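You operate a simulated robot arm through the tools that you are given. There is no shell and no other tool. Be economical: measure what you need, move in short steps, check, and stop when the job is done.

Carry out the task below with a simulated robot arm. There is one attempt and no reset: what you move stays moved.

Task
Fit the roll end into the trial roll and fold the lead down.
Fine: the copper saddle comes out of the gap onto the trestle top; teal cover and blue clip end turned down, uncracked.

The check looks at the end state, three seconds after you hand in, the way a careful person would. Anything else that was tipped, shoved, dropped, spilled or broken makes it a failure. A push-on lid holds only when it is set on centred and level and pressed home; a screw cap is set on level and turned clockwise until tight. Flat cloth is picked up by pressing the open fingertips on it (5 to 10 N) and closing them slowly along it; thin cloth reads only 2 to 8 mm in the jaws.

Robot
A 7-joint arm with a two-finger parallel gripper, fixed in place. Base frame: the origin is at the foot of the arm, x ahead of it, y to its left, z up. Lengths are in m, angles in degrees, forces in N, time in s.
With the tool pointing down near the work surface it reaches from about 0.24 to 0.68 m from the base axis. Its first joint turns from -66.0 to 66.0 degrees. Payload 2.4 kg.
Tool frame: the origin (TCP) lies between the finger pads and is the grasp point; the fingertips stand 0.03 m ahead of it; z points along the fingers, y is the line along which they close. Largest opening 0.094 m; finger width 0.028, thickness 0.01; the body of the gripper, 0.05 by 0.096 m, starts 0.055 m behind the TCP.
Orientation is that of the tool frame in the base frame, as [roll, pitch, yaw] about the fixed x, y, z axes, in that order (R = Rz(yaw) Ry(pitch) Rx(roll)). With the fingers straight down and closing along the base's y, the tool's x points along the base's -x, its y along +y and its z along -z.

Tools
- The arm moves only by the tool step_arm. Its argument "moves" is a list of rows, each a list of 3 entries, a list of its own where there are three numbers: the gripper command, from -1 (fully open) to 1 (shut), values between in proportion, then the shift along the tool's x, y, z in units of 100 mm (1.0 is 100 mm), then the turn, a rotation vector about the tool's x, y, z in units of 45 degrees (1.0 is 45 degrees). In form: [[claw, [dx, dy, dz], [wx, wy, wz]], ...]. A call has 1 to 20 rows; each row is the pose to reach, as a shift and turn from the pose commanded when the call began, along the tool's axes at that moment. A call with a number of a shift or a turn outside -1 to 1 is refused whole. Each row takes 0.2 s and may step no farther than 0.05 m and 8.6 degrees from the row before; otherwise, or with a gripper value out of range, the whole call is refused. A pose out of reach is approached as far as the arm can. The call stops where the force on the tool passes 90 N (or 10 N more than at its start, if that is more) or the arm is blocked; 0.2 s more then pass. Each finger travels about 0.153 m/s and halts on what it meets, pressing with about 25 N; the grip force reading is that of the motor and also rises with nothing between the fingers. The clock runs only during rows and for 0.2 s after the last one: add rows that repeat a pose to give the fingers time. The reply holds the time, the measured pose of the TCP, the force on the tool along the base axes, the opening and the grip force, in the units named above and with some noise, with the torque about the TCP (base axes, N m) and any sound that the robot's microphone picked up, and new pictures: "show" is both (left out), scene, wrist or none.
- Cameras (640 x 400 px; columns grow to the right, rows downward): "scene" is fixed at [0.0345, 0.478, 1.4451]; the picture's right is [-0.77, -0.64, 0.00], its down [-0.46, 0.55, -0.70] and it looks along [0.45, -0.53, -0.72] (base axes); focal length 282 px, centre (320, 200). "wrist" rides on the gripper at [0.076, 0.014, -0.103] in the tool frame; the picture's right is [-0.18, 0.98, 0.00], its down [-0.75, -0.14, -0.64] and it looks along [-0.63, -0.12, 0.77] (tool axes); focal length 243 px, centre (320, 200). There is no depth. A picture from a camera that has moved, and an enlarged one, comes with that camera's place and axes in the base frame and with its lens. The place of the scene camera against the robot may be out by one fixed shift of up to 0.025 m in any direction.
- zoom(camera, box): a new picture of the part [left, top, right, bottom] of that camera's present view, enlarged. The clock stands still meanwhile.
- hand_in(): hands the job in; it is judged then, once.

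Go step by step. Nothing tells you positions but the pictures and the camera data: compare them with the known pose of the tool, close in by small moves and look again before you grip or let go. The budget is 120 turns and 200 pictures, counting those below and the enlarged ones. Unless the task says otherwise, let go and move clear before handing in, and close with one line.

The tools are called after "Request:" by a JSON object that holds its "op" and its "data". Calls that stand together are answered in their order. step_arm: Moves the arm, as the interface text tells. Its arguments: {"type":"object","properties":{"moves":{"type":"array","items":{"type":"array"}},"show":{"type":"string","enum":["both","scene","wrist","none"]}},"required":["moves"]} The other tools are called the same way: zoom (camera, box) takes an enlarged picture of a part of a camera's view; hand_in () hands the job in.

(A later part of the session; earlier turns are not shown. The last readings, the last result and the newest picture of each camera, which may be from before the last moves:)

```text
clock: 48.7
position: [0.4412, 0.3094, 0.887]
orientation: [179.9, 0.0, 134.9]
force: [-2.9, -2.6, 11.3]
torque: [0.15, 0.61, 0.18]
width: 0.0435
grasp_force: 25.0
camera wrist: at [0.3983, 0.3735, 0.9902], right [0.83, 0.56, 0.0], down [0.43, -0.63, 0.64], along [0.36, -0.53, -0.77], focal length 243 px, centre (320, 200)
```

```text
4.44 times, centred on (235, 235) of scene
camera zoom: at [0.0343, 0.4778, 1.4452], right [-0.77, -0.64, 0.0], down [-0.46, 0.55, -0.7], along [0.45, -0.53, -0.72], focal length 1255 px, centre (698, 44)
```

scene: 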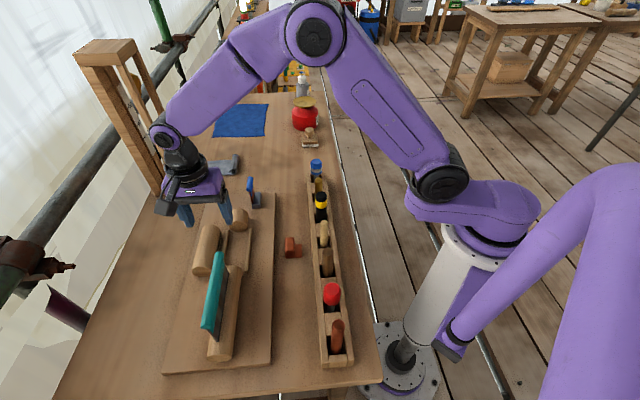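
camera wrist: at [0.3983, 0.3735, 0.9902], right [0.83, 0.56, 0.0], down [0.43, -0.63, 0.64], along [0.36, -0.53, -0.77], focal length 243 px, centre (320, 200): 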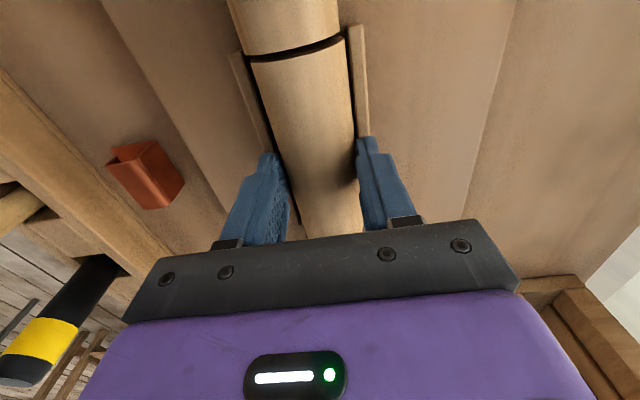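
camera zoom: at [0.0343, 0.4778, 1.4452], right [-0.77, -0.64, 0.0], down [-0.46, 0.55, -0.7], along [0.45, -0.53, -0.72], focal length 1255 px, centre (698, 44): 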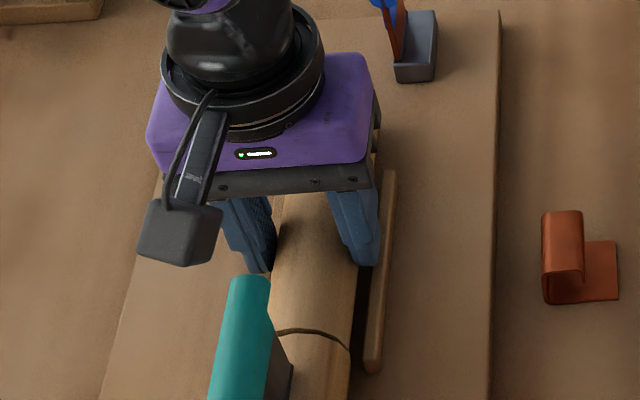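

Request:
{"op": "step_arm", "data": {"moves": [[0.05, [0, 0, 0], [0, 0, 0]], [-0.05, [0, 0, 0], [0, 0, 0]], [-0.2, [0, 0, -0.02], [0, 0, 0]], [-0.2, [0, 0, -0.1], [0, 0, 0]], [-0.2, [0, 0, -0.5], [0, 0, 0]], [-0.2, [-0.2, 0, -0.9], [0, 0, 0]]], "show": "wrist"}}

Request:
{"op": "zoom", "data": {"camera": "wrist", "box": [180, 0, 420, 240]}}

Request:
{"op": "zoom", "data": {"camera": "scene", "box": [180, 200, 280, 290]}}

```text
clock: 50.1
position: [0.4533, 0.2967, 0.9785]
orientation: [-179.9, 0.0, 134.8]
force: [-0.7, 0.2, -0.9]
torque: [0.01, -0.04, -0.03]
width: 0.0562
grasp_force: 0.0
camera wrist: at [0.411, 0.3601, 1.0808], right [0.83, 0.56, 0.0], down [0.43, -0.63, 0.64], along [0.36, -0.53, -0.77], focal length 243 px, centre (320, 200)
```

wrist: 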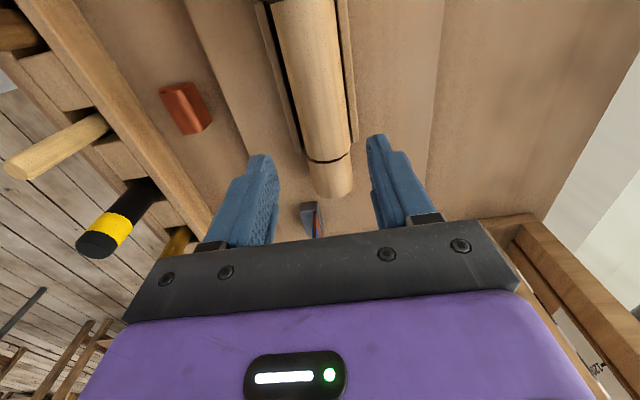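

```text
1.67 times, centred on (300, 120) of wrist
camera zoom: at [0.411, 0.3601, 1.0808], right [0.83, 0.56, 0.0], down [0.43, -0.63, 0.64], along [0.36, -0.53, -0.77], focal length 404 px, centre (353, 333)
```

zoom: 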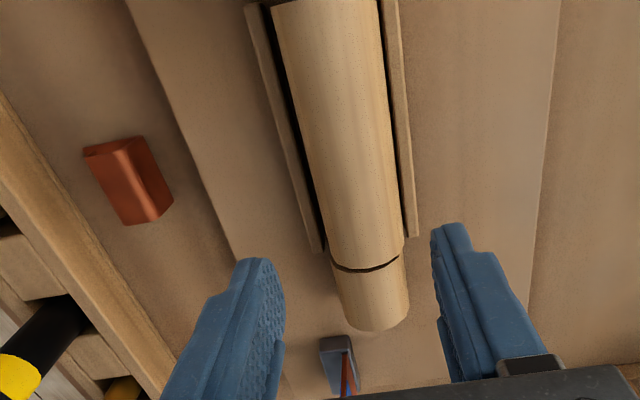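

```text
4.44 times, centred on (230, 245) of scene
camera zoom: at [0.0344, 0.478, 1.4451], right [-0.77, -0.64, 0.0], down [-0.46, 0.55, -0.7], along [0.45, -0.53, -0.72], focal length 1255 px, centre (720, 0)
```

zoom: 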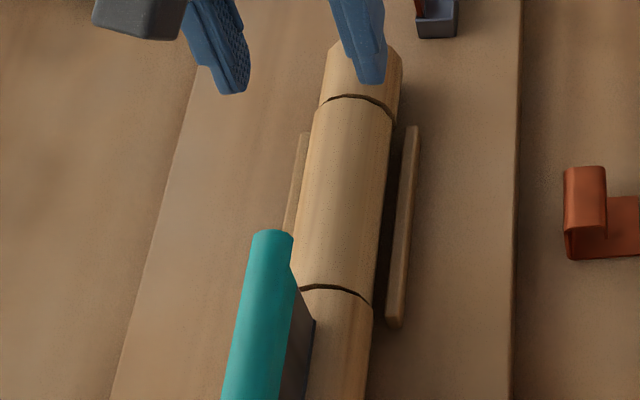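

Request:
{"op": "step_arm", "data": {"moves": [[-1, [-0.25, -0.05, -0.1], [0, -0.18, 0]], [-1, [-0.5, -0.1, -0.1], [0, -0.36, 0]], [-1, [-0.75, -0.2, -0.1], [0, -0.54, 0]], [-1, [-0.9, -0.25, -0.1], [0, -0.67, 0]]], "show": "wrist"}}

Request:
{"op": "zoom", "data": {"camera": "wrist", "box": [220, 60, 420, 210]}}

```text
clock: 51.1
position: [0.5025, 0.2152, 0.9888]
orientation: [179.8, 30.3, 134.9]
force: [0.0, -0.3, 0.2]
torque: [0.02, -0.01, -0.01]
width: 0.0939
grasp_force: 0.0
camera wrist: at [0.4293, 0.3081, 1.0396], right [0.81, 0.58, 0.09], down [0.13, -0.33, 0.93], along [0.57, -0.74, -0.34], focal length 243 px, centre (320, 200)
```

wrist: 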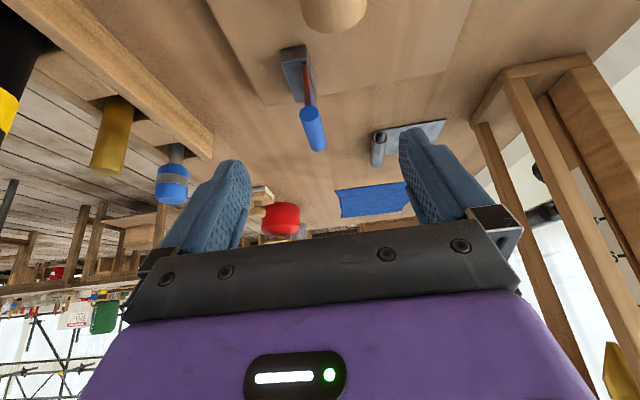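

```text
2.67 times, centred on (320, 135) of wrist
camera zoom: at [0.4293, 0.3081, 1.0396], right [0.81, 0.58, 0.09], down [0.13, -0.33, 0.93], along [0.57, -0.74, -0.34], focal length 647 px, centre (320, 373)
```

zoom: 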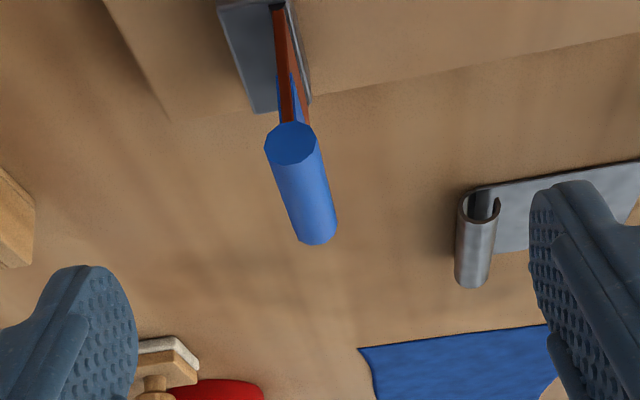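

Request:
{"op": "step_arm", "data": {"moves": [[-1, [0, 0, 0.25], [0, 0, 0]], [-1, [0, 0, 0.45], [0, 0, 0]]], "show": "none"}}

Request:
{"op": "zoom", "data": {"camera": "wrist", "box": [240, 0, 400, 200]}}

Request:
{"op": "zoom", "data": {"camera": "scene", "box": [225, 165, 285, 215]}}

```text
clock: 51.7
position: [0.5172, 0.1983, 0.9487]
orientation: [180.0, 30.2, 134.8]
force: [0.6, 0.1, -0.6]
torque: [0.04, 0.03, -0.04]
width: 0.0941
grasp_force: 0.0
```

```text
2.00 times, centred on (320, 100) of wrist
camera zoom: at [0.4447, 0.2915, 0.9995], right [0.81, 0.58, 0.09], down [0.13, -0.33, 0.93], along [0.57, -0.74, -0.35], focal length 485 px, centre (320, 400)
```

zoom: 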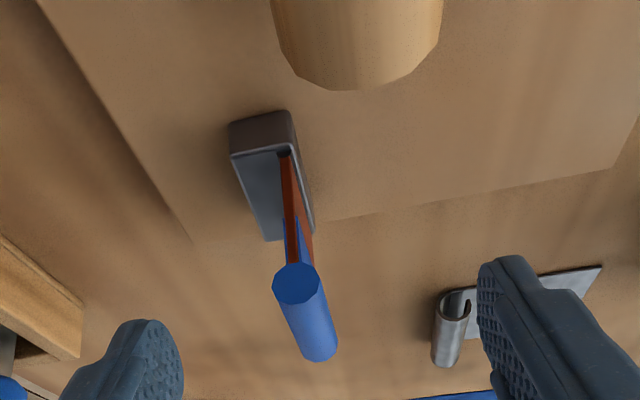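

```text
8.00 times, centred on (255, 190) of scene
camera zoom: at [0.0345, 0.478, 1.4451], right [-0.77, -0.64, 0.0], down [-0.46, 0.55, -0.7], along [0.45, -0.53, -0.72], focal length 2258 px, centre (840, 280)
```

zoom: 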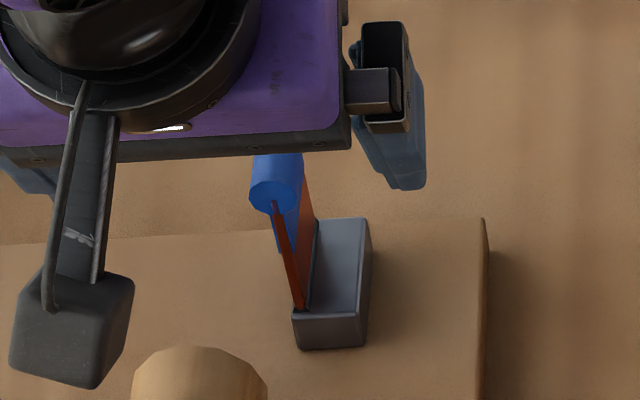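

Request:
{"op": "step_arm", "data": {"moves": [[-1, [0, 0, -0.45], [0, 0, 0]], [-1, [0, 0, -0.6], [0, 0.18, 0]], [-1, [0, 0, -0.6], [0, 0.36, 0]], [0, [0, 0, -0.6], [0, 0.54, 0]], [1, [0, 0, -0.6], [0, 0.67, 0]], [1, [0, 0, -0.6], [0, 0.67, 0]]], "show": "none"}}

```text
clock: 53.1
position: [0.4965, 0.2203, 1.0012]
orientation: [-180.0, 0.0, 134.9]
force: [0.3, 0.4, 0.0]
torque: [0.01, 0.0, -0.02]
width: 0.0
grasp_force: 25.4
```

Request:
{"op": "step_arm", "data": {"moves": [[1, [-0.25, -0.2, 0], [0, 0, 0]], [1, [-0.547, -0.388, 0], [0, 0, 0]], [1, [-0.547, -0.388, 0.4], [0, 0, 0]]], "show": "wrist"}}

Request:
{"op": "zoom", "data": {"camera": "wrist", "box": [260, 40, 420, 200]}}

Request:
{"op": "zoom", "data": {"camera": "scene", "box": [215, 155, 305, 225]}}

```text
clock: 53.9
position: [0.5078, 0.151, 0.9603]
orientation: [-180.0, 0.2, 134.9]
force: [0.3, 1.1, -0.2]
torque: [-0.01, 0.01, 0.01]
width: 0.0001
grasp_force: 24.8
camera wrist: at [0.4647, 0.2147, 1.0626], right [0.83, 0.56, 0.0], down [0.43, -0.63, 0.64], along [0.36, -0.53, -0.77], focal length 243 px, centre (320, 200)
```

wrist: 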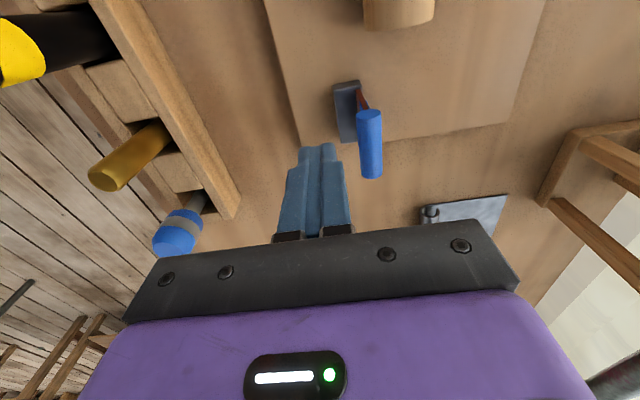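

```text
2.50 times, centred on (340, 120) of wrist
camera zoom: at [0.4647, 0.2147, 1.0626], right [0.83, 0.56, 0.0], down [0.43, -0.63, 0.64], along [0.36, -0.53, -0.77], focal length 606 px, centre (270, 400)
```

zoom: 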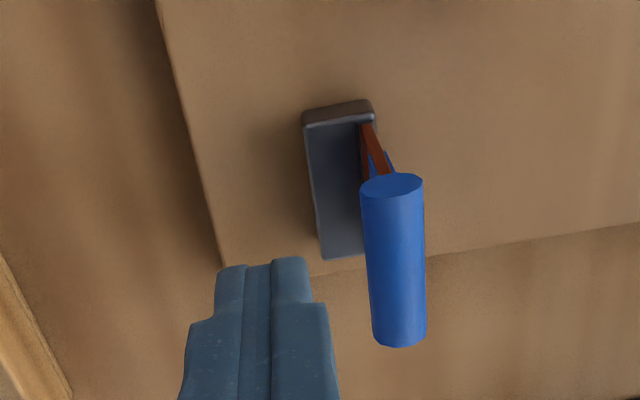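

```text
5.71 times, centred on (260, 190) of scene
camera zoom: at [0.0345, 0.478, 1.4451], right [-0.77, -0.64, 0.0], down [-0.46, 0.55, -0.7], along [0.45, -0.53, -0.72], focal length 1613 px, centre (663, 257)
```

zoom: 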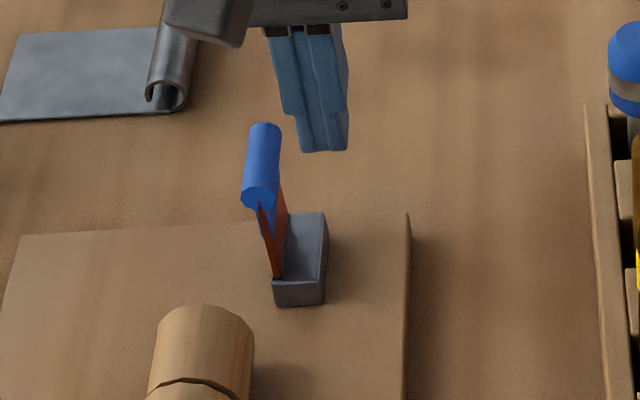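

Request:
{"op": "step_arm", "data": {"moves": [[1, [0, 0, 0.15], [0, 0, 0]], [1, [0, 0.08, 0.15], [0, 0, 0]], [1, [0, 0.1, 0.15], [0, 0, 0]], [1, [0, 0.12, 0.15], [0, 0, 0]]], "show": "none"}}

Request:
{"op": "step_arm", "data": {"moves": [[1, [0, 0.015, 0], [0, 0, 0]], [1, [0, 0.03, 0], [0, 0, 0]]], "show": "none"}}

Request:
{"op": "zoom", "data": {"camera": "wrist", "box": [260, 40, 420, 200]}}

```text
clock: 54.9
position: [0.5166, 0.1611, 0.9451]
orientation: [-179.9, 0.0, 134.9]
force: [0.0, 0.3, 0.0]
torque: [0.02, -0.01, -0.02]
width: 0.0001
grasp_force: 25.2
```

```text
clock: 55.5
position: [0.5178, 0.1648, 0.9465]
orientation: [179.9, 0.2, 134.9]
force: [0.2, -0.3, -0.5]
torque: [-0.01, 0.0, 0.01]
width: 0.0
grasp_force: 24.6
```

```text
2.50 times, centred on (340, 120) of wrist
camera zoom: at [0.4742, 0.2279, 1.0493], right [0.83, 0.56, 0.0], down [0.43, -0.63, 0.64], along [0.36, -0.53, -0.77], focal length 606 px, centre (270, 400)
```

zoom: 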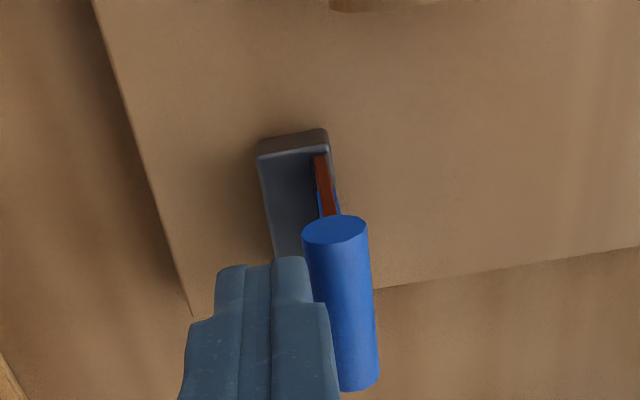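

Request:
{"op": "step_arm", "data": {"moves": [[1, [0, 0.02, 0], [0, 0, 0]], [1, [0, 0.035, 0], [0, 0, 0]], [1, [0, 0.05, 0], [0, 0, 0]]], "show": "none"}}

Request:
{"op": "zoom", "data": {"camera": "wrist", "box": [260, 40, 420, 200]}}

```text
clock: 56.3
position: [0.519, 0.1667, 0.9456]
orientation: [180.0, 0.1, 134.9]
force: [-0.7, -1.3, 4.3]
torque: [0.03, 0.02, 0.02]
width: 0.0
grasp_force: 25.2
```

```text
2.50 times, centred on (340, 120) of wrist
camera zoom: at [0.4772, 0.2312, 1.0483], right [0.83, 0.56, 0.0], down [0.43, -0.63, 0.64], along [0.36, -0.53, -0.77], focal length 606 px, centre (270, 400)
```

zoom: 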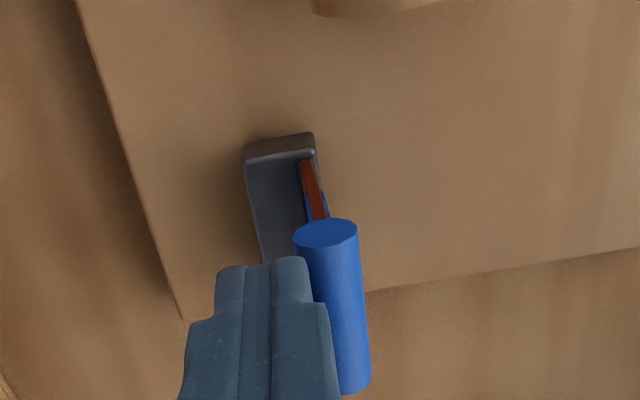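

Request:
{"op": "step_arm", "data": {"moves": [[1, [0, -0.08, 0], [0, 0, 0]], [1, [0, -0.15, 0], [0, 0, 0]], [1, [0, -0.15, 0.2], [0, 0, 0]], [1, [0, -0.08, 0.2], [0, 0, 0]], [1, [0, -0.05, 0.2], [0, 0, 0]], [1, [0, -0.03, 0.2], [0, 0, 0]]], "show": "none"}}

Request:
{"op": "zoom", "data": {"camera": "wrist", "box": [260, 40, 420, 200]}}

Request:
{"op": "zoom", "data": {"camera": "scene", "box": [215, 155, 305, 225]}}

```text
clock: 57.7
position: [0.5191, 0.1658, 0.9253]
orientation: [-179.9, 0.2, 134.9]
force: [0.4, 0.4, 0.7]
torque: [0.02, 0.01, -0.02]
width: 0.0
grasp_force: 25.1
```

```text
2.50 times, centred on (340, 120) of wrist
camera zoom: at [0.4755, 0.2292, 1.0282], right [0.83, 0.56, 0.0], down [0.43, -0.63, 0.64], along [0.36, -0.53, -0.77], focal length 606 px, centre (270, 400)
```

zoom: 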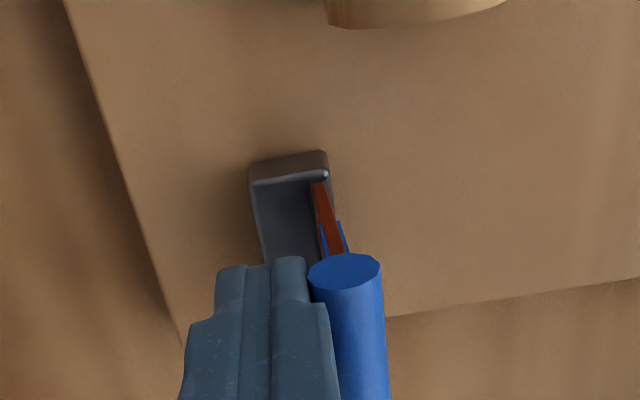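

```text
5.71 times, centred on (260, 190) of scene
camera zoom: at [0.0345, 0.478, 1.4451], right [-0.77, -0.64, 0.0], down [-0.46, 0.55, -0.7], along [0.45, -0.53, -0.72], focal length 1613 px, centre (663, 257)
```

zoom: 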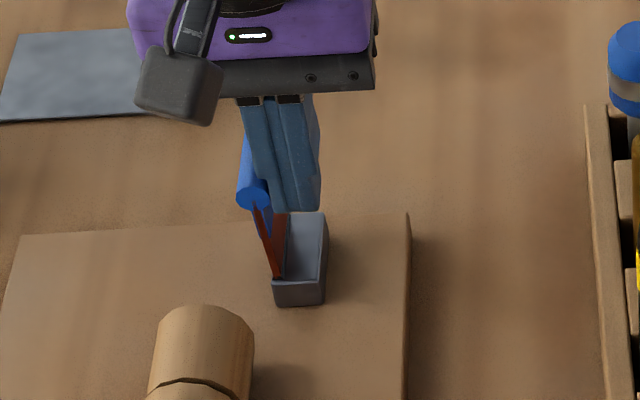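

Request:
{"op": "step_arm", "data": {"moves": [[1, [0, 0.02, 0], [0, 0, 0]], [1, [0, 0.04, 0], [0, 0, 0]], [1, [0, 0.06, 0], [0, 0, 0]], [1, [0, 0.08, 0], [0, 0, 0]], [1, [0, 0.1, 0], [0, 0, 0]], [1, [0, 0.12, 0], [0, 0, 0]]], "show": "none"}}

Request:
{"op": "zoom", "data": {"camera": "wrist", "box": [260, 40, 420, 200]}}

Request:
{"op": "zoom", "data": {"camera": "scene", "box": [215, 155, 305, 225]}}

```text
clock: 59.1
position: [0.5282, 0.1737, 0.925]
orientation: [-180.0, 0.0, 134.9]
force: [0.0, -1.1, -0.6]
torque: [-0.04, -0.03, -0.01]
width: 0.0003
grasp_force: 24.7
```

```text
2.50 times, centred on (340, 120) of wrist
camera zoom: at [0.4843, 0.238, 1.028], right [0.83, 0.56, 0.0], down [0.43, -0.63, 0.64], along [0.36, -0.53, -0.77], focal length 606 px, centre (270, 400)
```

zoom: 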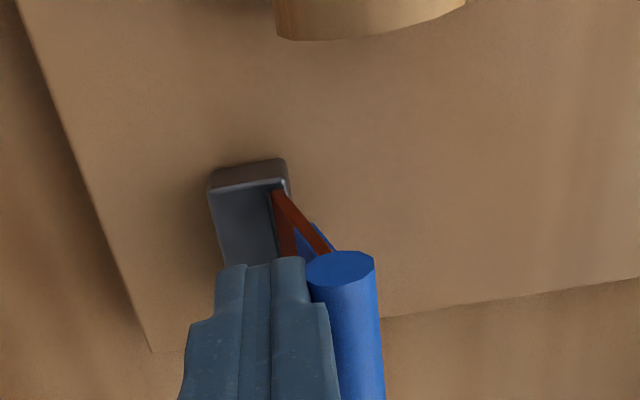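

```text
5.71 times, centred on (260, 190) of scene
camera zoom: at [0.0345, 0.478, 1.4451], right [-0.77, -0.64, 0.0], down [-0.46, 0.55, -0.7], along [0.45, -0.53, -0.72], focal length 1613 px, centre (663, 257)
```

zoom: 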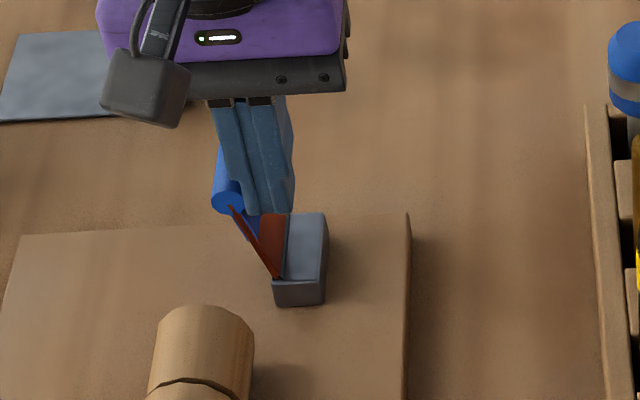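

Request:
{"op": "step_arm", "data": {"moves": [[1, [0, 0.02, 0], [0, 0, 0]], [1, [0, 0.04, 0], [0, 0, 0]], [1, [0, 0.06, 0], [0, 0, 0]], [1, [0, 0.08, 0], [0, 0, 0]], [1, [0, 0.1, 0], [0, 0, 0]], [1, [0, 0.12, 0], [0, 0, 0]], [1, [0, 0.14, 0], [0, 0, 0]], [1, [0, 0.16, 0.01], [0, 0, 0]], [1, [0, 0.18, 0.02], [0, 0, 0]], [1, [0, 0.2, 0.03], [0, 0, 0]]], "show": "none"}}

Request:
{"op": "zoom", "data": {"camera": "scene", "box": [215, 155, 305, 225]}}

```text
clock: 61.3
position: [0.5411, 0.1879, 0.9218]
orientation: [-179.9, 0.1, 134.8]
force: [0.2, -0.8, 1.0]
torque: [-0.02, 0.0, 0.0]
width: 0.0
grasp_force: 24.9
```

```text
5.71 times, centred on (260, 190) of scene
camera zoom: at [0.0345, 0.478, 1.4451], right [-0.77, -0.64, 0.0], down [-0.46, 0.55, -0.7], along [0.45, -0.53, -0.72], focal length 1613 px, centre (663, 257)
```

zoom: 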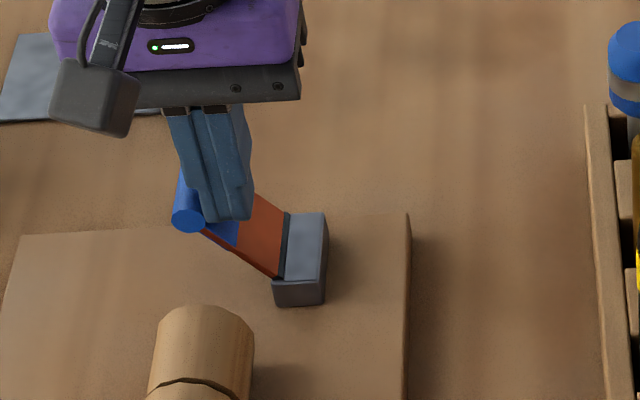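

Request:
{"op": "step_arm", "data": {"moves": [[1, [0, 0.01, 0.02], [0, 0, 0]], [1, [0, 0.02, 0.04], [0, 0, 0]], [1, [0, 0.03, 0.06], [0, 0, 0]], [1, [0, 0.04, 0.08], [0, 0, 0]], [1, [0, 0.04, 0.1], [0, 0, 0]], [1, [0, 0.04, 0.12], [0, 0, 0]], [1, [0, 0.04, 0.14], [0, 0, 0]], [1, [0, 0.04, 0.16], [0, 0, 0]], [1, [0, 0.04, 0.18], [0, 0, 0]], [1, [0, 0.04, 0.2], [0, 0, 0]], [1, [0, 0.04, 0.22], [0, 0, 0]]], "show": "none"}}

Request:
{"op": "zoom", "data": {"camera": "scene", "box": [215, 155, 305, 225]}}

Request:
{"op": "zoom", "data": {"camera": "wrist", "box": [260, 40, 420, 200]}}

```text
clock: 63.7
position: [0.546, 0.1908, 0.8991]
orientation: [-180.0, 0.1, 134.9]
force: [1.1, 1.1, 1.7]
torque: [0.01, -0.07, 0.03]
width: 0.0
grasp_force: 24.4
```

```text
5.71 times, centred on (260, 190) of scene
camera zoom: at [0.0345, 0.478, 1.4451], right [-0.77, -0.64, 0.0], down [-0.46, 0.55, -0.7], along [0.45, -0.53, -0.72], focal length 1613 px, centre (663, 257)
```

zoom: 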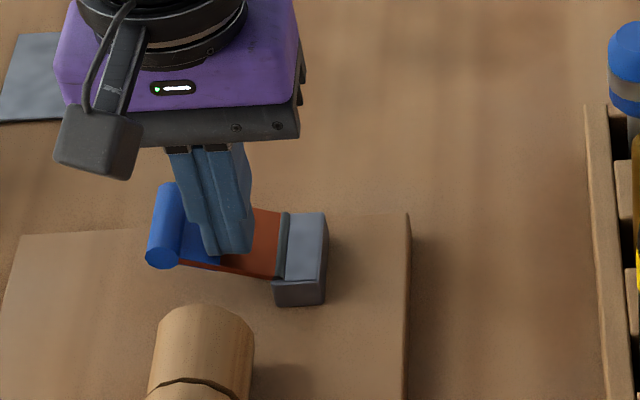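

```text
2.50 times, centred on (340, 120) of wrist
camera zoom: at [0.5017, 0.2543, 1.0023], right [0.83, 0.56, 0.0], down [0.43, -0.63, 0.64], along [0.36, -0.53, -0.77], focal length 606 px, centre (270, 400)
```

zoom: 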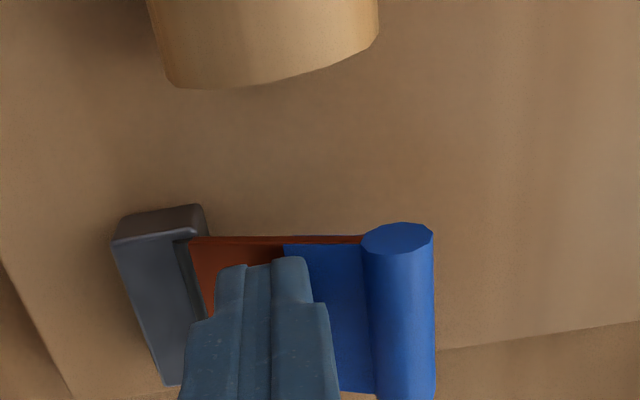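

Request:
{"op": "step_arm", "data": {"moves": [[1, [0, 0, 0.02], [0, 0, 0]], [1, [0, 0, 0.04], [0, 0, 0]], [1, [0, 0, 0.06], [0, 0, 0]], [1, [0, 0, 0.08], [0, 0, 0]], [1, [0, 0, 0.1], [0, 0, 0]]], "show": "none"}}

Request:
{"op": "zoom", "data": {"camera": "scene", "box": [215, 155, 305, 225]}}

```text
clock: 64.9
position: [0.5445, 0.1902, 0.8903]
orientation: [179.9, 0.1, 134.9]
force: [1.1, 1.4, 2.4]
torque: [0.07, -0.06, -0.01]
width: 0.0
grasp_force: 24.8
```

```text
5.71 times, centred on (260, 190) of scene
camera zoom: at [0.0345, 0.478, 1.4451], right [-0.77, -0.64, 0.0], down [-0.46, 0.55, -0.7], along [0.45, -0.53, -0.72], focal length 1613 px, centre (663, 257)
```

zoom: 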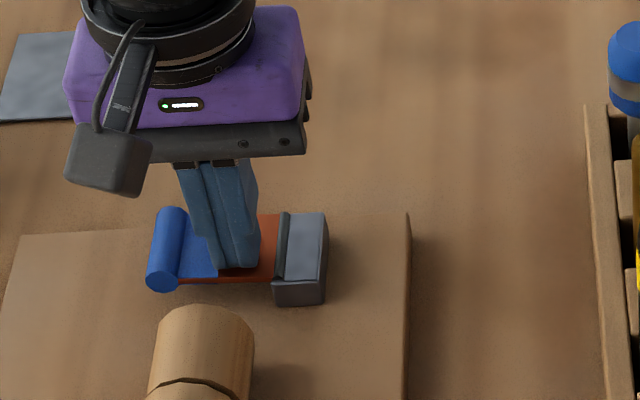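

Request:
{"op": "step_arm", "data": {"moves": [[1, [0, 0.01, 0.02], [0, 0, 0]], [1, [0, 0.02, 0.04], [0, 0, 0]], [1, [0, 0.02, 0.055], [0, 0, 0]]], "show": "none"}}

Request:
{"op": "step_arm", "data": {"moves": [[1, [0, 0, 0.015], [0, 0, 0]], [1, [0, 0, 0.03], [0, 0, 0]]], "show": "none"}}

Request:
{"op": "zoom", "data": {"camera": "scene", "box": [215, 155, 305, 225]}}

```text
clock: 65.7
position: [0.5461, 0.1901, 0.8864]
orientation: [-179.8, 0.1, 134.9]
force: [-19.6, -8.7, 39.0]
torque: [-0.53, 0.84, -0.08]
width: 0.0
grasp_force: 24.7
```

```text
clock: 66.3
position: [0.5472, 0.1903, 0.8863]
orientation: [179.9, 0.1, 135.0]
force: [-21.5, -12.4, 64.8]
torque: [-0.69, 1.02, 0.01]
width: 0.0
grasp_force: 25.2
```

```text
5.71 times, centred on (260, 190) of scene
camera zoom: at [0.0328, 0.4773, 1.4454], right [-0.77, -0.64, 0.0], down [-0.46, 0.55, -0.7], along [0.45, -0.53, -0.72], focal length 1613 px, centre (663, 257)
```

zoom: 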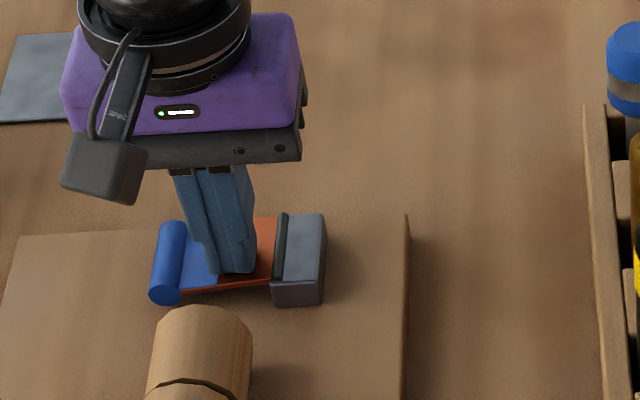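

Request:
{"op": "step_arm", "data": {"moves": [[1, [0, -0.02, -0.05], [0, 0, 0]], [1, [0, -0.02, -0.4], [0, 0, 0]], [1, [0, -0.02, -0.8], [0, 0, 0]], [1, [0, -0.02, -1.0], [0, 0, 0]]], "show": "both"}}

Request:
{"op": "zoom", "data": {"camera": "wrist", "box": [220, 20, 420, 190]}}

Request:
{"op": "zoom", "data": {"camera": "scene", "box": [215, 155, 305, 225]}}

```text
clock: 67.3
position: [0.5455, 0.1934, 0.9801]
orientation: [-180.0, 0.0, 135.0]
force: [-1.0, 0.2, 0.3]
torque: [-0.01, 0.01, 0.02]
width: 0.0002
grasp_force: 24.9
camera wrist: at [0.5022, 0.2571, 1.0836], right [0.83, 0.56, 0.0], down [0.43, -0.63, 0.64], along [0.36, -0.53, -0.77], focal length 243 px, centre (320, 200)
```

scene: 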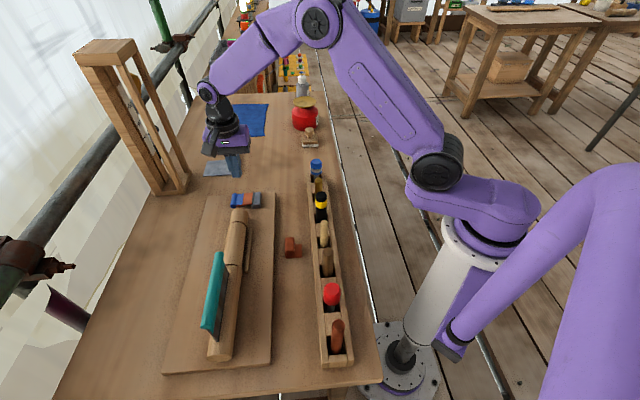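
wrist: 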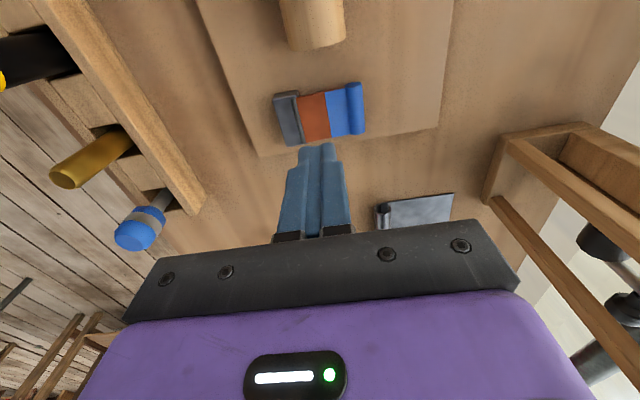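

```text
2.35 times, centred on (320, 105) of wrist
camera zoom: at [0.5022, 0.2571, 1.0836], right [0.83, 0.56, 0.0], down [0.43, -0.63, 0.64], along [0.36, -0.53, -0.77], focal length 571 px, centre (320, 424)
```

zoom: 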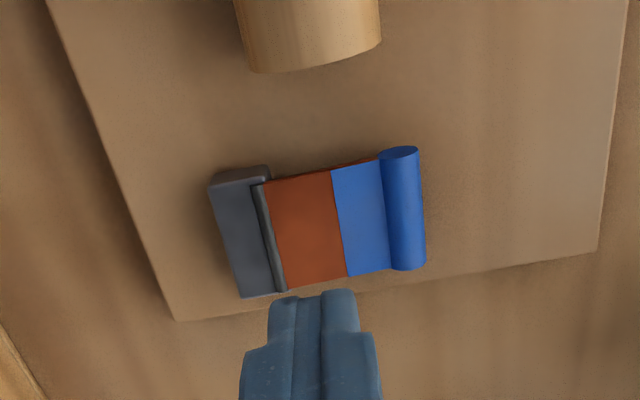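

```text
5.71 times, centred on (260, 190) of scene
camera zoom: at [0.0345, 0.478, 1.4451], right [-0.77, -0.64, 0.0], down [-0.46, 0.55, -0.7], along [0.45, -0.53, -0.72], focal length 1613 px, centre (663, 257)
```

zoom: 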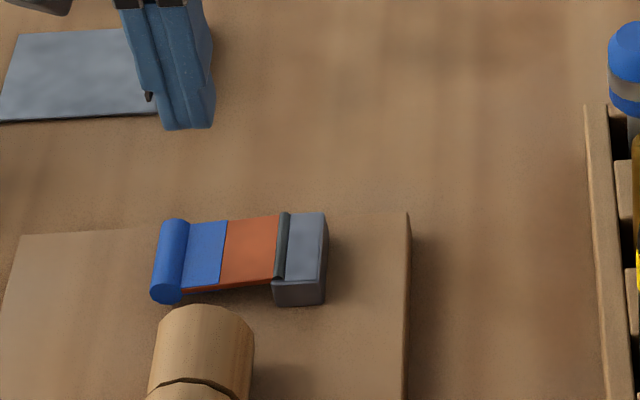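

Request:
{"op": "step_arm", "data": {"moves": [[1, [0.1, -0.1, -0.4], [0, 0, 0]], [1, [0.5, -0.3, -0.5], [0, 0, 0]], [1, [0.95, -0.375, -0.5], [0, 0, 0]]], "show": "none"}}

Request:
{"op": "step_arm", "data": {"moves": [[1, [0.45, 0, 0], [0, 0, 0]], [1, [0.9, 0, 0], [0, 0, 0]]], "show": "none"}}

Request:
{"op": "step_arm", "data": {"moves": [[1, [0.45, 0, 0], [0, 0, 0]], [1, [0.9, 0, 0], [0, 0, 0]], [1, [0.94, 0, 0], [0, 0, 0]]], "show": "both"}}

Request:
{"op": "zoom", "data": {"camera": "wrist", "box": [220, 0, 420, 190]}}

```text
clock: 68.1
position: [0.4522, 0.2328, 1.0304]
orientation: [180.0, 0.2, 134.9]
force: [0.3, 0.8, -0.2]
torque: [-0.02, 0.03, 0.03]
width: 0.0
grasp_force: 25.4
```

```text
clock: 68.7
position: [0.3862, 0.2973, 1.0322]
orientation: [180.0, 0.0, 135.0]
force: [-1.4, 0.1, 0.0]
torque: [0.0, -0.02, 0.02]
width: 0.0
grasp_force: 24.8
```

```text
clock: 69.5
position: [0.3191, 0.3626, 1.0307]
orientation: [180.0, 0.1, 135.0]
force: [0.3, -0.3, 0.0]
torque: [0.03, 0.01, -0.03]
width: 0.0
grasp_force: 24.8
camera wrist: at [0.2753, 0.4271, 1.1339], right [0.83, 0.56, 0.0], down [0.43, -0.63, 0.64], along [0.36, -0.53, -0.77], focal length 243 px, centre (320, 200)
```

scene: 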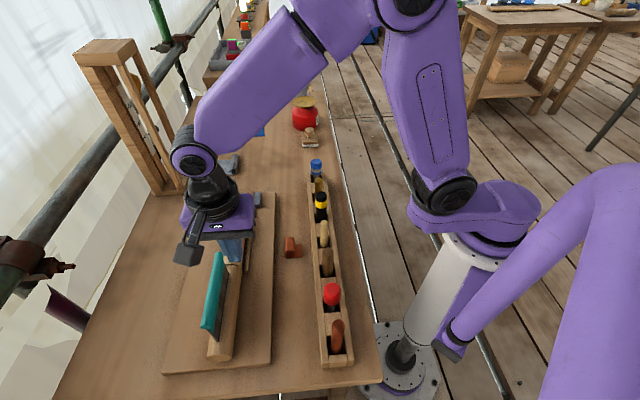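
wrist: 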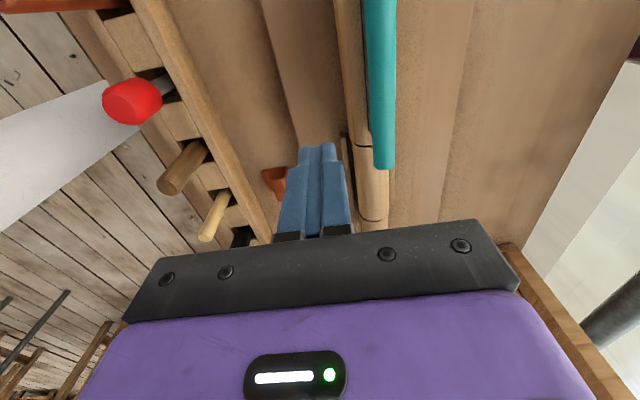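

```text
2.11 times, centred on (320, 95) of wrist
camera zoom: at [0.2753, 0.4271, 1.1339], right [0.83, 0.56, 0.0], down [0.43, -0.63, 0.64], along [0.36, -0.53, -0.77], focal length 511 px, centre (320, 421)
```

zoom: 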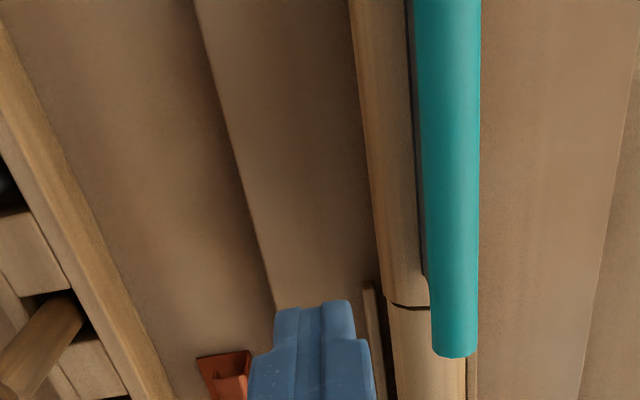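

Request:
{"op": "step_arm", "data": {"moves": [[1, [0, 0, 0.4], [0, 0, 0]], [1, [0, 0, 0.8], [0, 0, 0]], [1, [0, 0, 1.0], [0, 0, 0]]], "show": "none"}}

Request:
{"op": "step_arm", "data": {"moves": [[1, [0, 0.1, 0.06], [0, 0, 0]], [1, [0, 0.2, 0.06], [0, 0, 0]], [1, [0, 0.24, 0.06], [0, 0, 0]], [1, [0, 0.26, 0.06], [0, 0, 0]], [1, [0, 0.28, 0.06], [0, 0, 0]], [1, [0, 0.3, 0.06], [0, 0, 0]], [1, [0, 0.32, 0.06], [0, 0, 0]]], "show": "wrist"}}

Request:
{"op": "zoom", "data": {"camera": "scene", "box": [170, 220, 290, 360]}}

```text
clock: 70.3
position: [0.3198, 0.3618, 0.9327]
orientation: [-180.0, 0.0, 134.9]
force: [-0.3, 0.2, 0.3]
torque: [0.01, 0.03, 0.0]
width: 0.0
grasp_force: 25.0
```

```text
clock: 71.9
position: [0.345, 0.3851, 0.9249]
orientation: [180.0, 0.0, 135.0]
force: [-6.2, -1.4, 0.0]
torque: [0.04, -0.14, 0.04]
width: 0.0
grasp_force: 24.8
camera wrist: at [0.3011, 0.4485, 1.0275], right [0.83, 0.56, 0.0], down [0.43, -0.63, 0.64], along [0.36, -0.53, -0.77], focal length 243 px, centre (320, 200)
```

wrist: 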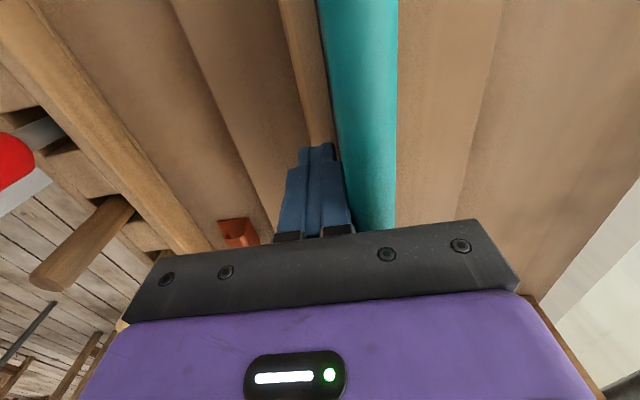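

```text
2.86 times, centred on (230, 290) of scene
camera zoom: at [0.0343, 0.478, 1.4451], right [-0.77, -0.64, 0.0], down [-0.46, 0.55, -0.7], along [0.45, -0.53, -0.72], focal length 807 px, centre (577, -57)
```

zoom: 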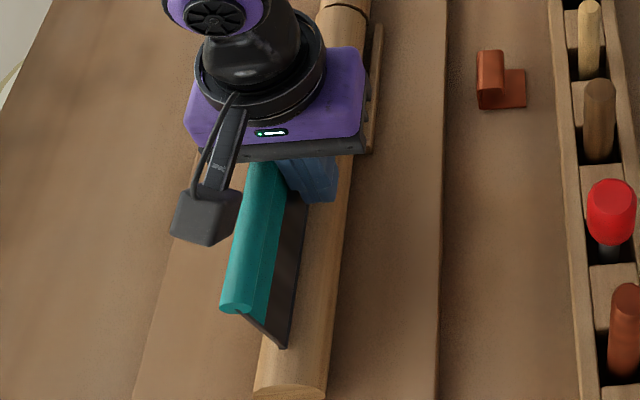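

Request:
{"op": "step_arm", "data": {"moves": [[1, [0, 0.015, 0], [0, 0, 0]], [1, [0, 0.03, 0], [0, 0, 0]], [1, [0, 0.045, 0], [0, 0, 0]], [1, [0, 0.06, 0], [0, 0, 0]], [1, [0, 0.075, 0], [0, 0, 0]], [1, [0, 0.09, 0], [0, 0, 0]], [1, [0, 0.105, 0], [0, 0, 0]], [1, [0, 0.12, 0], [0, 0, 0]], [1, [0, 0.135, 0], [0, 0, 0]], [1, [0, 0.15, 0], [0, 0, 0]]], "show": "none"}}

Request:
{"op": "zoom", "data": {"camera": "scene", "box": [170, 220, 290, 360]}}

```text
clock: 74.1
position: [0.3508, 0.3897, 0.9242]
orientation: [-178.9, 0.0, 134.9]
force: [-22.1, -21.5, 7.0]
torque: [-0.57, 0.67, 0.03]
width: 0.0
grasp_force: 24.7
```

```text
2.86 times, centred on (230, 290) of scene
camera zoom: at [0.0338, 0.4774, 1.4453], right [-0.77, -0.64, 0.0], down [-0.46, 0.55, -0.7], along [0.45, -0.53, -0.72], focal length 807 px, centre (577, -57)
```

zoom: 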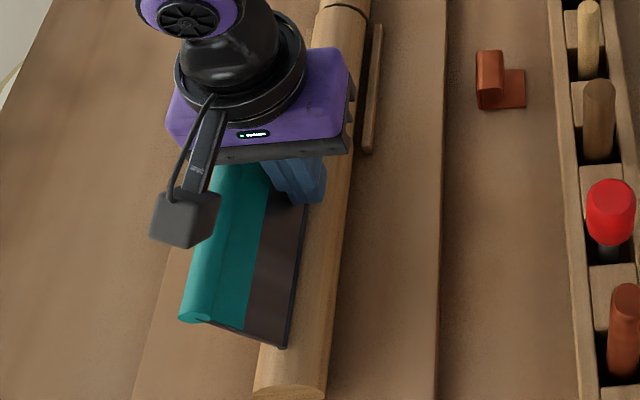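

Request:
{"op": "step_arm", "data": {"moves": [[1, [0, -0.08, 0], [0, 0, 0]], [1, [0, -0.1, -0.3], [0, 0, 0]], [1, [0, -0.1, -0.6], [0, 0, 0]]], "show": "wrist"}}

Request:
{"op": "zoom", "data": {"camera": "scene", "box": [170, 220, 290, 360]}}

```text
clock: 74.9
position: [0.3489, 0.3872, 0.9843]
orientation: [180.0, 0.0, 134.9]
force: [-0.9, 0.9, -0.5]
torque: [0.0, -0.01, 0.03]
width: 0.0
grasp_force: 24.8
camera wrist: at [0.305, 0.4509, 1.0879], right [0.83, 0.56, 0.0], down [0.43, -0.63, 0.64], along [0.36, -0.53, -0.77], focal length 243 px, centre (320, 200)
```

wrist: 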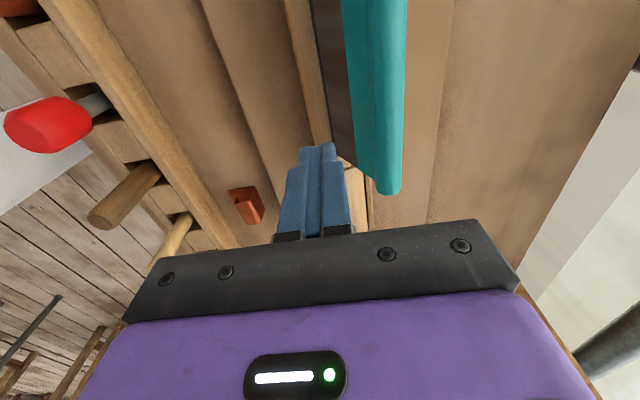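

```text
2.86 times, centred on (230, 290) of scene
camera zoom: at [0.0345, 0.478, 1.4451], right [-0.77, -0.64, 0.0], down [-0.46, 0.55, -0.7], along [0.45, -0.53, -0.72], focal length 807 px, centre (577, -57)
```

zoom: 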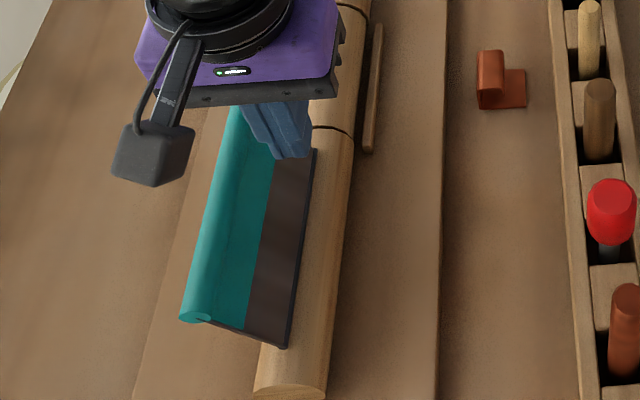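

Request:
{"op": "step_arm", "data": {"moves": [[1, [0, 0.0, 0.243], [0, 0, 0]], [1, [0, 0.1, 0.243], [0, 0, 0]], [1, [0, 0.17, 0.243], [0, 0, 0]], [1, [0, 0.195, 0.243], [0, 0, 0]], [1, [0, 0.215, 0.243], [0, 0, 0]], [1, [0, 0.238, 0.255], [0, 0, 0]], [1, [0, 0.26, 0.268], [0, 0, 0]], [1, [0, 0.28, 0.28], [0, 0, 0]], [1, [0, 0.3, 0.293], [0, 0, 0]]], "show": "none"}}

Request:
{"op": "zoom", "data": {"camera": "scene", "box": [170, 220, 290, 360]}}

```text
clock: 76.9
position: [0.3677, 0.4077, 0.9575]
orientation: [179.9, 0.1, 134.9]
force: [-1.4, -3.8, 4.5]
torque: [-0.07, 0.03, 0.02]
width: 0.0
grasp_force: 24.8
```

```text
2.86 times, centred on (230, 290) of scene
camera zoom: at [0.0344, 0.4779, 1.4451], right [-0.77, -0.64, 0.0], down [-0.46, 0.55, -0.7], along [0.45, -0.53, -0.72], focal length 807 px, centre (577, -57)
```

zoom: 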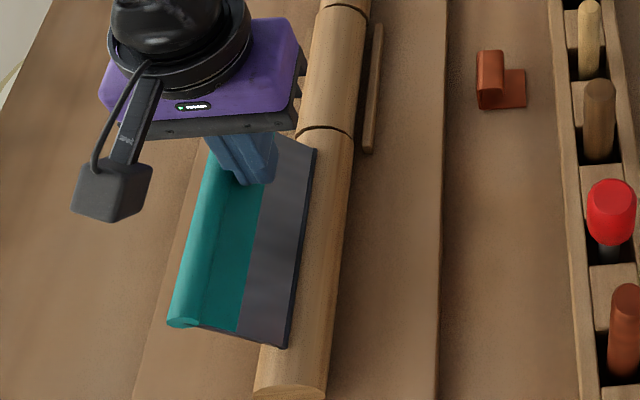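

Request:
{"op": "step_arm", "data": {"moves": [[1, [0, 0.02, 0.015], [0, 0, 0]], [1, [0, 0.04, 0.03], [0, 0, 0]], [1, [0, 0.058, 0.045], [0, 0, 0]], [1, [0, 0.075, 0.06], [0, 0, 0]], [1, [0, 0.09, 0.08], [0, 0, 0]], [1, [0, 0.105, 0.098], [0, 0, 0]], [1, [0, 0.12, 0.117], [0, 0, 0]], [1, [0, 0.135, 0.135], [0, 0, 0]], [1, [0, 0.148, 0.156], [0, 0, 0]], [1, [0, 0.16, 0.178], [0, 0, 0]], [1, [0, 0.172, 0.2], [0, 0, 0]], [1, [0, 0.185, 0.22], [0, 0, 0]]], "show": "none"}}

Request:
{"op": "zoom", "data": {"camera": "scene", "box": [170, 220, 290, 360]}}

```text
clock: 79.5
position: [0.3812, 0.4224, 0.9352]
orientation: [-180.0, -0.1, 135.0]
force: [-5.1, -3.3, 2.0]
torque: [-0.05, 0.12, 0.0]
width: 0.0
grasp_force: 24.6
```

```text
2.86 times, centred on (230, 290) of scene
camera zoom: at [0.0343, 0.4779, 1.4451], right [-0.77, -0.64, 0.0], down [-0.46, 0.55, -0.7], along [0.45, -0.53, -0.72], focal length 807 px, centre (577, -57)
```

zoom: 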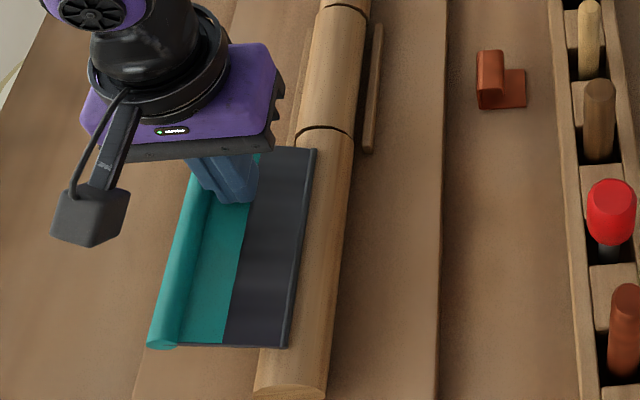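

Request:
{"op": "step_arm", "data": {"moves": [[1, [0, 0, 0.02], [0, 0, 0]], [1, [0, 0, 0.04], [0, 0, 0]], [1, [0, 0, 0.06], [0, 0, 0]], [1, [0, 0, 0.08], [0, 0, 0]], [1, [0, 0, 0.1], [0, 0, 0]], [1, [0, 0, 0.12], [0, 0, 0]], [1, [0, 0, 0.14], [0, 0, 0]], [1, [0, 0, 0.16], [0, 0, 0]], [1, [0, 0, 0.18], [0, 0, 0]], [1, [0, 0, 0.2], [0, 0, 0]]], "show": "none"}}

Request:
{"op": "zoom", "data": {"camera": "scene", "box": [170, 220, 290, 360]}}

```text
clock: 81.7
position: [0.3816, 0.4215, 0.9147]
orientation: [-179.9, 0.1, 134.9]
force: [3.0, -6.0, 13.6]
torque: [-0.28, 0.02, 0.05]
width: 0.0
grasp_force: 24.8
```

```text
2.86 times, centred on (230, 290) of scene
camera zoom: at [0.0344, 0.4777, 1.4452], right [-0.77, -0.64, 0.0], down [-0.46, 0.55, -0.7], along [0.45, -0.53, -0.72], focal length 807 px, centre (577, -57)
```

zoom: 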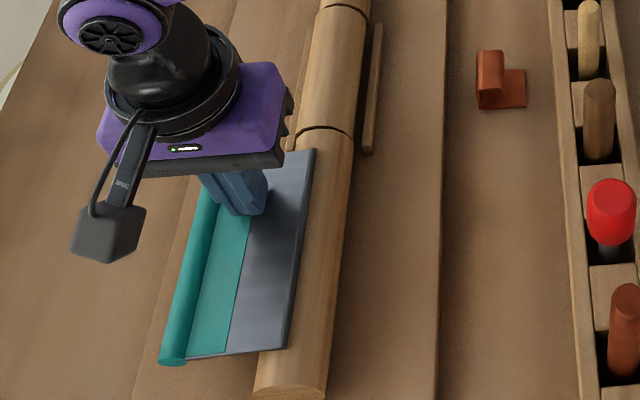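

Request:
{"op": "step_arm", "data": {"moves": [[1, [0, 0, 0.01], [0, 0, 0]], [1, [0, 0, 0.02], [0, 0, 0]], [1, [0, 0, 0.03], [0, 0, 0]], [1, [0, 0, 0.04], [0, 0, 0]]], "show": "wrist"}}

Request:
{"op": "zoom", "data": {"camera": "scene", "box": [170, 220, 290, 360]}}

```text
clock: 82.7
position: [0.3818, 0.4226, 0.9151]
orientation: [180.0, 0.1, 135.0]
force: [-5.7, -20.6, 59.7]
torque: [-0.99, 0.59, 0.1]
width: 0.0
grasp_force: 24.5
camera wrist: at [0.3381, 0.4854, 1.0176], right [0.83, 0.56, 0.0], down [0.43, -0.63, 0.64], along [0.36, -0.53, -0.77], focal length 243 px, centre (320, 200)
```

wrist: 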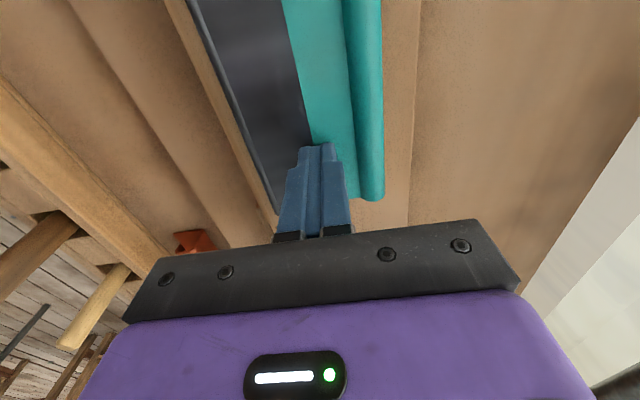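

```text
2.86 times, centred on (230, 290) of scene
camera zoom: at [0.0336, 0.4767, 1.4456], right [-0.77, -0.64, 0.0], down [-0.46, 0.55, -0.7], along [0.45, -0.53, -0.72], focal length 807 px, centre (577, -57)
```

zoom: 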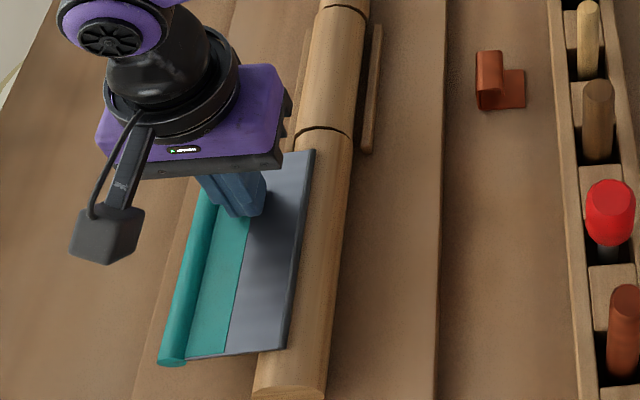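

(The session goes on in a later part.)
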